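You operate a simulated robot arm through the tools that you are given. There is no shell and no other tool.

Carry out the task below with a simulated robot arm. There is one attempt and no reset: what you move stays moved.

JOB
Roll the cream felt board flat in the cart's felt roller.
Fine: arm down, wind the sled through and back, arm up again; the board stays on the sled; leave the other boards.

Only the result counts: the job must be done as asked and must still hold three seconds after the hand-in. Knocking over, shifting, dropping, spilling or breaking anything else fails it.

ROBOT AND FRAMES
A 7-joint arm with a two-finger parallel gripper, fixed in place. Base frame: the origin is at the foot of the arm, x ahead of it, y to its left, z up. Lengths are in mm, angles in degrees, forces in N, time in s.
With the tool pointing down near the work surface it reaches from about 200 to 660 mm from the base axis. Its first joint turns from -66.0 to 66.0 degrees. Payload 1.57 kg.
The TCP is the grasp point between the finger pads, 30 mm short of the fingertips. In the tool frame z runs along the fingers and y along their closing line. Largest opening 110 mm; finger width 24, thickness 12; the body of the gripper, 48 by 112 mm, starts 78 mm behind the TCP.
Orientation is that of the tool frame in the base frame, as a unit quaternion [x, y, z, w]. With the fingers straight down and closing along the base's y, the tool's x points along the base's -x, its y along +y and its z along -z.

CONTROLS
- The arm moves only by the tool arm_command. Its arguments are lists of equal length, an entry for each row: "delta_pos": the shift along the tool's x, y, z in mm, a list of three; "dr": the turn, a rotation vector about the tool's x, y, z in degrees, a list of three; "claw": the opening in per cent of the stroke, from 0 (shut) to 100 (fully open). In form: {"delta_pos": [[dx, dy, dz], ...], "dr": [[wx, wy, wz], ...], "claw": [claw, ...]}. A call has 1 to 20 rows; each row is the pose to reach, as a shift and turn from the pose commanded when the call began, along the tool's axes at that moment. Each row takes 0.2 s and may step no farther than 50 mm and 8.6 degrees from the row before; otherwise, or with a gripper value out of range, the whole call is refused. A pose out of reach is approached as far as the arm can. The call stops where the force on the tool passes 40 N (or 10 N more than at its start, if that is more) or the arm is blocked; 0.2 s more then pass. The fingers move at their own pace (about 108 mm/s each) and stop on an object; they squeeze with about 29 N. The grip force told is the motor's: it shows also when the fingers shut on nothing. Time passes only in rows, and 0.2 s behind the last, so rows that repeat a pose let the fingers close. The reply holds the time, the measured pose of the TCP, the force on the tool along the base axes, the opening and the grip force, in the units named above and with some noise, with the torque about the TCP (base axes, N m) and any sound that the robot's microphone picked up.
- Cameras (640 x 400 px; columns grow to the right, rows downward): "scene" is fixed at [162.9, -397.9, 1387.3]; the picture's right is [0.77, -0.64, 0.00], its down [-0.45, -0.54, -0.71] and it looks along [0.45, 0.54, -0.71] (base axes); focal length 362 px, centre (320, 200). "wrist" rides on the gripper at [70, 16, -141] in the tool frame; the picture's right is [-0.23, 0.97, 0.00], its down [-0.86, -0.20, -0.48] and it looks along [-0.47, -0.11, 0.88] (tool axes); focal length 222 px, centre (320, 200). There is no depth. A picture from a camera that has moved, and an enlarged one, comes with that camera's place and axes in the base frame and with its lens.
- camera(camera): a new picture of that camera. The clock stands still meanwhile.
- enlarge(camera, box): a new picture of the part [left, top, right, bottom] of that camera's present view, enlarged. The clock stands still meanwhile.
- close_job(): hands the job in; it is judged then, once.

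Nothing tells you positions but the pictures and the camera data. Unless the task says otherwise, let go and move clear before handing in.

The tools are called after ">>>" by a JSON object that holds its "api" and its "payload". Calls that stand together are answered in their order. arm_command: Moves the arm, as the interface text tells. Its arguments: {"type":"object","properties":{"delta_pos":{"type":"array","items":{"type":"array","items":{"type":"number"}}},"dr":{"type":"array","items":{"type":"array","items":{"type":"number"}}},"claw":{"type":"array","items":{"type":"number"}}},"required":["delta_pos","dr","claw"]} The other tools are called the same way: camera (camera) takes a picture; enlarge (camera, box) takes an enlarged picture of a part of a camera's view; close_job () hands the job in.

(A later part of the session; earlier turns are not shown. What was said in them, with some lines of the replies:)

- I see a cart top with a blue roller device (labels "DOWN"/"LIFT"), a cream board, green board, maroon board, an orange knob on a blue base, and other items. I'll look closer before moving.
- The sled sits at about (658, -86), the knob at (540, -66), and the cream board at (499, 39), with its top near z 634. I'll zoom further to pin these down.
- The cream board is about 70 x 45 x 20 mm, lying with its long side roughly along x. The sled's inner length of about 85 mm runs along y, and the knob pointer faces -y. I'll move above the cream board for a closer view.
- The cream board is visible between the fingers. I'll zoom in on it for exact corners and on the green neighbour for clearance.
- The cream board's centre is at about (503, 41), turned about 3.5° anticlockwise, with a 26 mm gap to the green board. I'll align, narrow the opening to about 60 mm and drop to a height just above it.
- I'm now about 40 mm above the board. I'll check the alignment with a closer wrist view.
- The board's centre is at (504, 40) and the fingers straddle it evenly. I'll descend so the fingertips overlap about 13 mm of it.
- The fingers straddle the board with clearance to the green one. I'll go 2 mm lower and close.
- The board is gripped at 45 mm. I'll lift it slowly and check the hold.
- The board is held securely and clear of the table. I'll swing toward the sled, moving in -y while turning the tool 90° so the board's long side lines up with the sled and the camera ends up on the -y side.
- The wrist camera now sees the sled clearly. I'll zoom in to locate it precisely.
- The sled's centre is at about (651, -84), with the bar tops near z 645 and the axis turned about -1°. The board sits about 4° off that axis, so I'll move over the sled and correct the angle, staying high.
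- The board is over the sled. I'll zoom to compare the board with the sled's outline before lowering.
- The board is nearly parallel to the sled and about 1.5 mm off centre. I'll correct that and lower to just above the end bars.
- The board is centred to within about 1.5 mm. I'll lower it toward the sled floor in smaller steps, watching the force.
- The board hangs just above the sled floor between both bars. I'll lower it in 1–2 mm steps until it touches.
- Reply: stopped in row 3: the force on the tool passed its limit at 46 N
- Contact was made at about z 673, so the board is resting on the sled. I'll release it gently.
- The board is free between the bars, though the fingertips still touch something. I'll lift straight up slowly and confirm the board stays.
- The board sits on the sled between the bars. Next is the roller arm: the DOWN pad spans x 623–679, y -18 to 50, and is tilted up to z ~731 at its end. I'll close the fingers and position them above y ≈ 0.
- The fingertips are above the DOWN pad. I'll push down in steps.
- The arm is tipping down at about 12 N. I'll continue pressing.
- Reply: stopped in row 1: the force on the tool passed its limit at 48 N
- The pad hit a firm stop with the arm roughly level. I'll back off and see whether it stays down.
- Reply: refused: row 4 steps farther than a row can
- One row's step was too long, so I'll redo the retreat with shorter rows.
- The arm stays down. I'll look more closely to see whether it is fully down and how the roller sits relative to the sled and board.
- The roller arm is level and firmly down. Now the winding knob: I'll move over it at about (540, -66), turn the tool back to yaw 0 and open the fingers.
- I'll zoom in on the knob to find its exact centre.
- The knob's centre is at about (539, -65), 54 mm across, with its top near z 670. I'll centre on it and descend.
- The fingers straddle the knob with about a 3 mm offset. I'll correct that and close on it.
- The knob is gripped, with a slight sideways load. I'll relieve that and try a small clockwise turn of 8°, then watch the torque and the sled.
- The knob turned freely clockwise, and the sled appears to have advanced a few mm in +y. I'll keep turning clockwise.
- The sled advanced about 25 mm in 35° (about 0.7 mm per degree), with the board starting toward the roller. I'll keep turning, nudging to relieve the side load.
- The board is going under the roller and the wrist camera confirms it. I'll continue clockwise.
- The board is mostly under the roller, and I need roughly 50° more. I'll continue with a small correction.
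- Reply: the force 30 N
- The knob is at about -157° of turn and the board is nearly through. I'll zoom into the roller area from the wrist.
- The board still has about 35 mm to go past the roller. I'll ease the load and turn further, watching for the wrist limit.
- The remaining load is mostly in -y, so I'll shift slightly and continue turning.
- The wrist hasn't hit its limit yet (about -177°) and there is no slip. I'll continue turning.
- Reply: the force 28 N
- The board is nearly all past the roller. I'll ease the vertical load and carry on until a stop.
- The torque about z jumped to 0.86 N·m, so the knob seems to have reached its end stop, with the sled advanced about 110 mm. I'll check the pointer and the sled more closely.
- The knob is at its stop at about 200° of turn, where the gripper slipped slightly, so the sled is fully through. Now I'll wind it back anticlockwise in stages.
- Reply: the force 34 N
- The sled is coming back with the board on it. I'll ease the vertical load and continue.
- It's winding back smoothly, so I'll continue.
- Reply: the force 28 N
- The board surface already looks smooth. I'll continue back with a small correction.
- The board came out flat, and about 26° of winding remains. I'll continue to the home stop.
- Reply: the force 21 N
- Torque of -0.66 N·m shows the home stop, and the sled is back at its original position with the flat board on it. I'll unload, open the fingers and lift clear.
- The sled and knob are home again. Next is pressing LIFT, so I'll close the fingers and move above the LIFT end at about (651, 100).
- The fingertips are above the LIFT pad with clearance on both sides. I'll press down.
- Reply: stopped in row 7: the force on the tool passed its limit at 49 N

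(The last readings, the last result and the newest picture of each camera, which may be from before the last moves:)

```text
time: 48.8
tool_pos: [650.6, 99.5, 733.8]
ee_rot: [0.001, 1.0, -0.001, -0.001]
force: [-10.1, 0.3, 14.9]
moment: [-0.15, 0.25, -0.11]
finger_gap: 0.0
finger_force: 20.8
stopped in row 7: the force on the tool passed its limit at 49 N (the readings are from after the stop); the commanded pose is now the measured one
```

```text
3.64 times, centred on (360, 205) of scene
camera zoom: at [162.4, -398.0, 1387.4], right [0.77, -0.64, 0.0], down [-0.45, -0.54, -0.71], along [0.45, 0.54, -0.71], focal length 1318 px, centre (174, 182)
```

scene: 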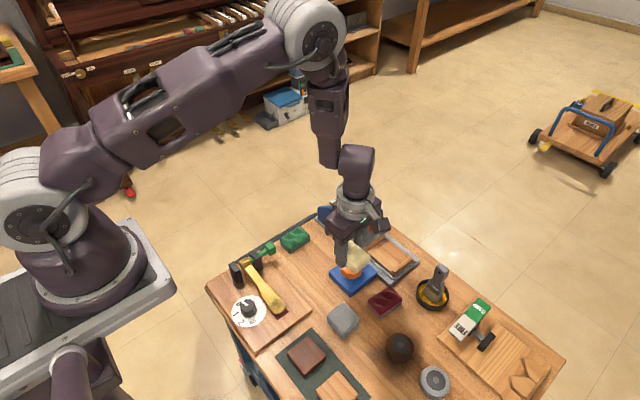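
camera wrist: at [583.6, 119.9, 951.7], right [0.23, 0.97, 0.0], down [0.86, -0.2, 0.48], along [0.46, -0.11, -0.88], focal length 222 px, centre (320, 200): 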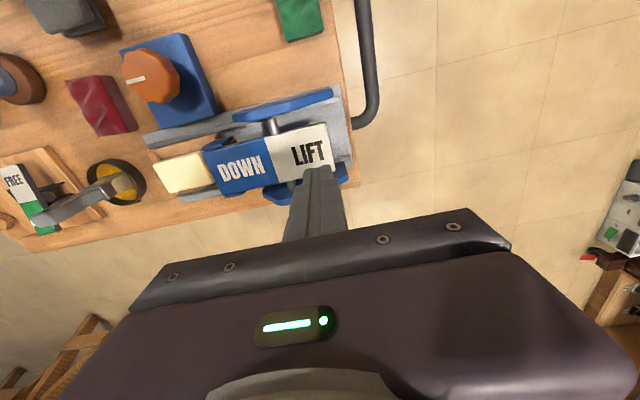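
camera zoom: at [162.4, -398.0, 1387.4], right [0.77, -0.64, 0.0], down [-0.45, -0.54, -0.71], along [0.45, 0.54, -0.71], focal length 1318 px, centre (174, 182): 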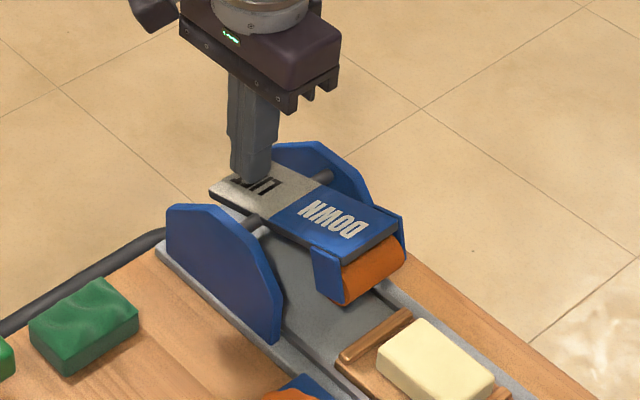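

The DOWN end rose and the pad hit its stop. I'll back off and verify that it stays up.

>>> {"api": "arm_command", "payload": {"delta_pos": [[0, 0, -5], [0, 0, -30], [0, 0, -70], [0, 0, -110], [0, 0, -110]], "dr": [[0, 0, 0], [0, 0, 0], [0, 0, 0], [0, 0, 0], [0, 0, 0]], "claw": [0, 0, 0, 0, 0]}}

>>> {"api": "enlarge", "payload": {"camera": "scene", "box": [310, 180, 430, 255]}}

>>> {"api": "camera", "payload": {"camera": "scene"}}

```text
time: 50.0
tool_pos: [650.5, 100.7, 841.6]
ee_rot: [0.0, 1.0, -0.002, 0.0]
force: [0.0, 0.0, -0.1]
moment: [-0.02, 0.01, 0.04]
finger_gap: 0.1
finger_force: 21.6
```

```text
5.33 times, centred on (370, 218) of scene
camera zoom: at [162.9, -397.9, 1387.3], right [0.77, -0.64, 0.0], down [-0.45, -0.54, -0.71], along [0.45, 0.54, -0.71], focal length 1933 px, centre (53, 107)
```

zoom: 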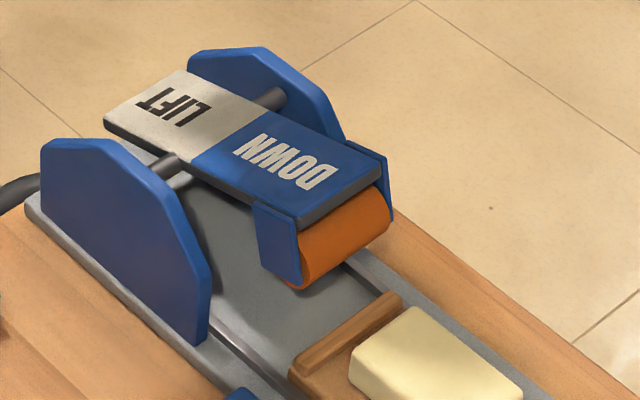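

```text
taken
```

scene: 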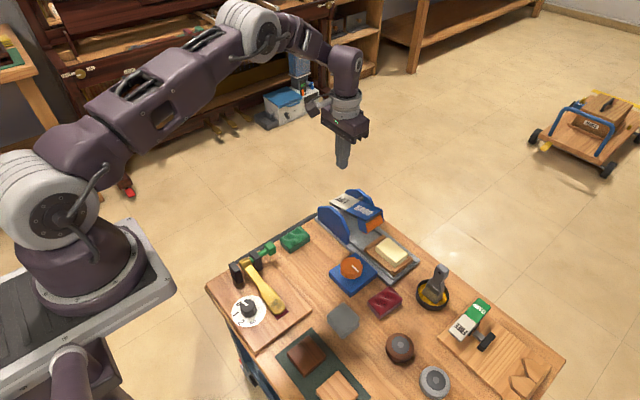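

The arm is back in exactly its original raised position. I'll do one last check on the board and its surroundings.

>>> {"api": "enlarge", "payload": {"camera": "scene", "box": [340, 220, 440, 285]}}

>>> {"api": "enlarge", "payload": {"camera": "scene", "box": [200, 180, 580, 400]}}

```text
6.15 times, centred on (390, 252) of scene
camera zoom: at [162.9, -397.9, 1387.3], right [0.77, -0.64, 0.0], down [-0.45, -0.54, -0.71], along [0.45, 0.54, -0.71], focal length 2230 px, centre (-111, -123)
```

zoom: 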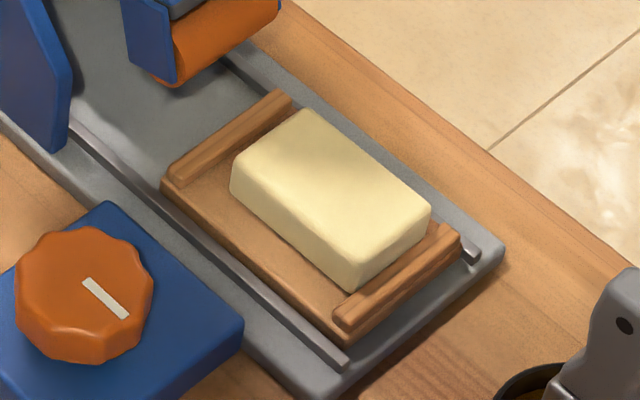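

```text
1.68 times, centred on (390, 290) of scene
camera zoom: at [162.9, -397.9, 1387.3], right [0.77, -0.64, 0.0], down [-0.45, -0.54, -0.71], along [0.45, 0.54, -0.71], focal length 610 px, centre (202, 48)
```

zoom: 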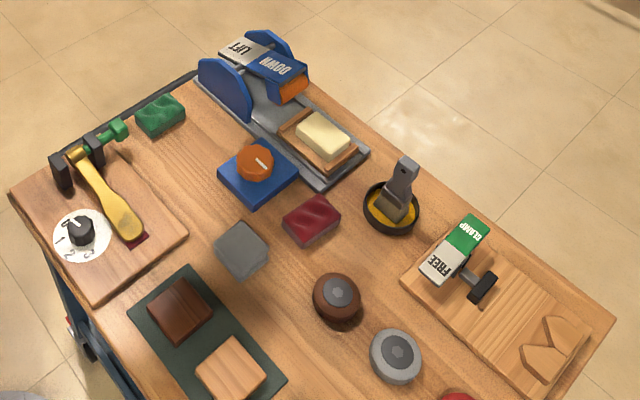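

The cream board is flat and sits on the sled, the sled and knob are home, and the roller arm is up. The other boards and items look unmoved and the gripper is clear, so I'm handing in.

>>> {"api": "close_job", "payload": {}}

```text
The job is handed in.
```

The cream felt board is rolled flat and is still on the sled. I've handed the job in, but I haven't seen the verdict.

- **Rolling:** With the roller arm down, I wound the sled through to its far stop and back to its home stop. At the far stop, a narrow strip at one end of the board was still just in front of the roller. In the final picture the whole top looks smooth.
- **Roller arm:** It is up again, in the same position as at the start.
- **Everything else:** The green and maroon boards and the other items on the cart look unmoved. The gripper is empty and clear of the cart.
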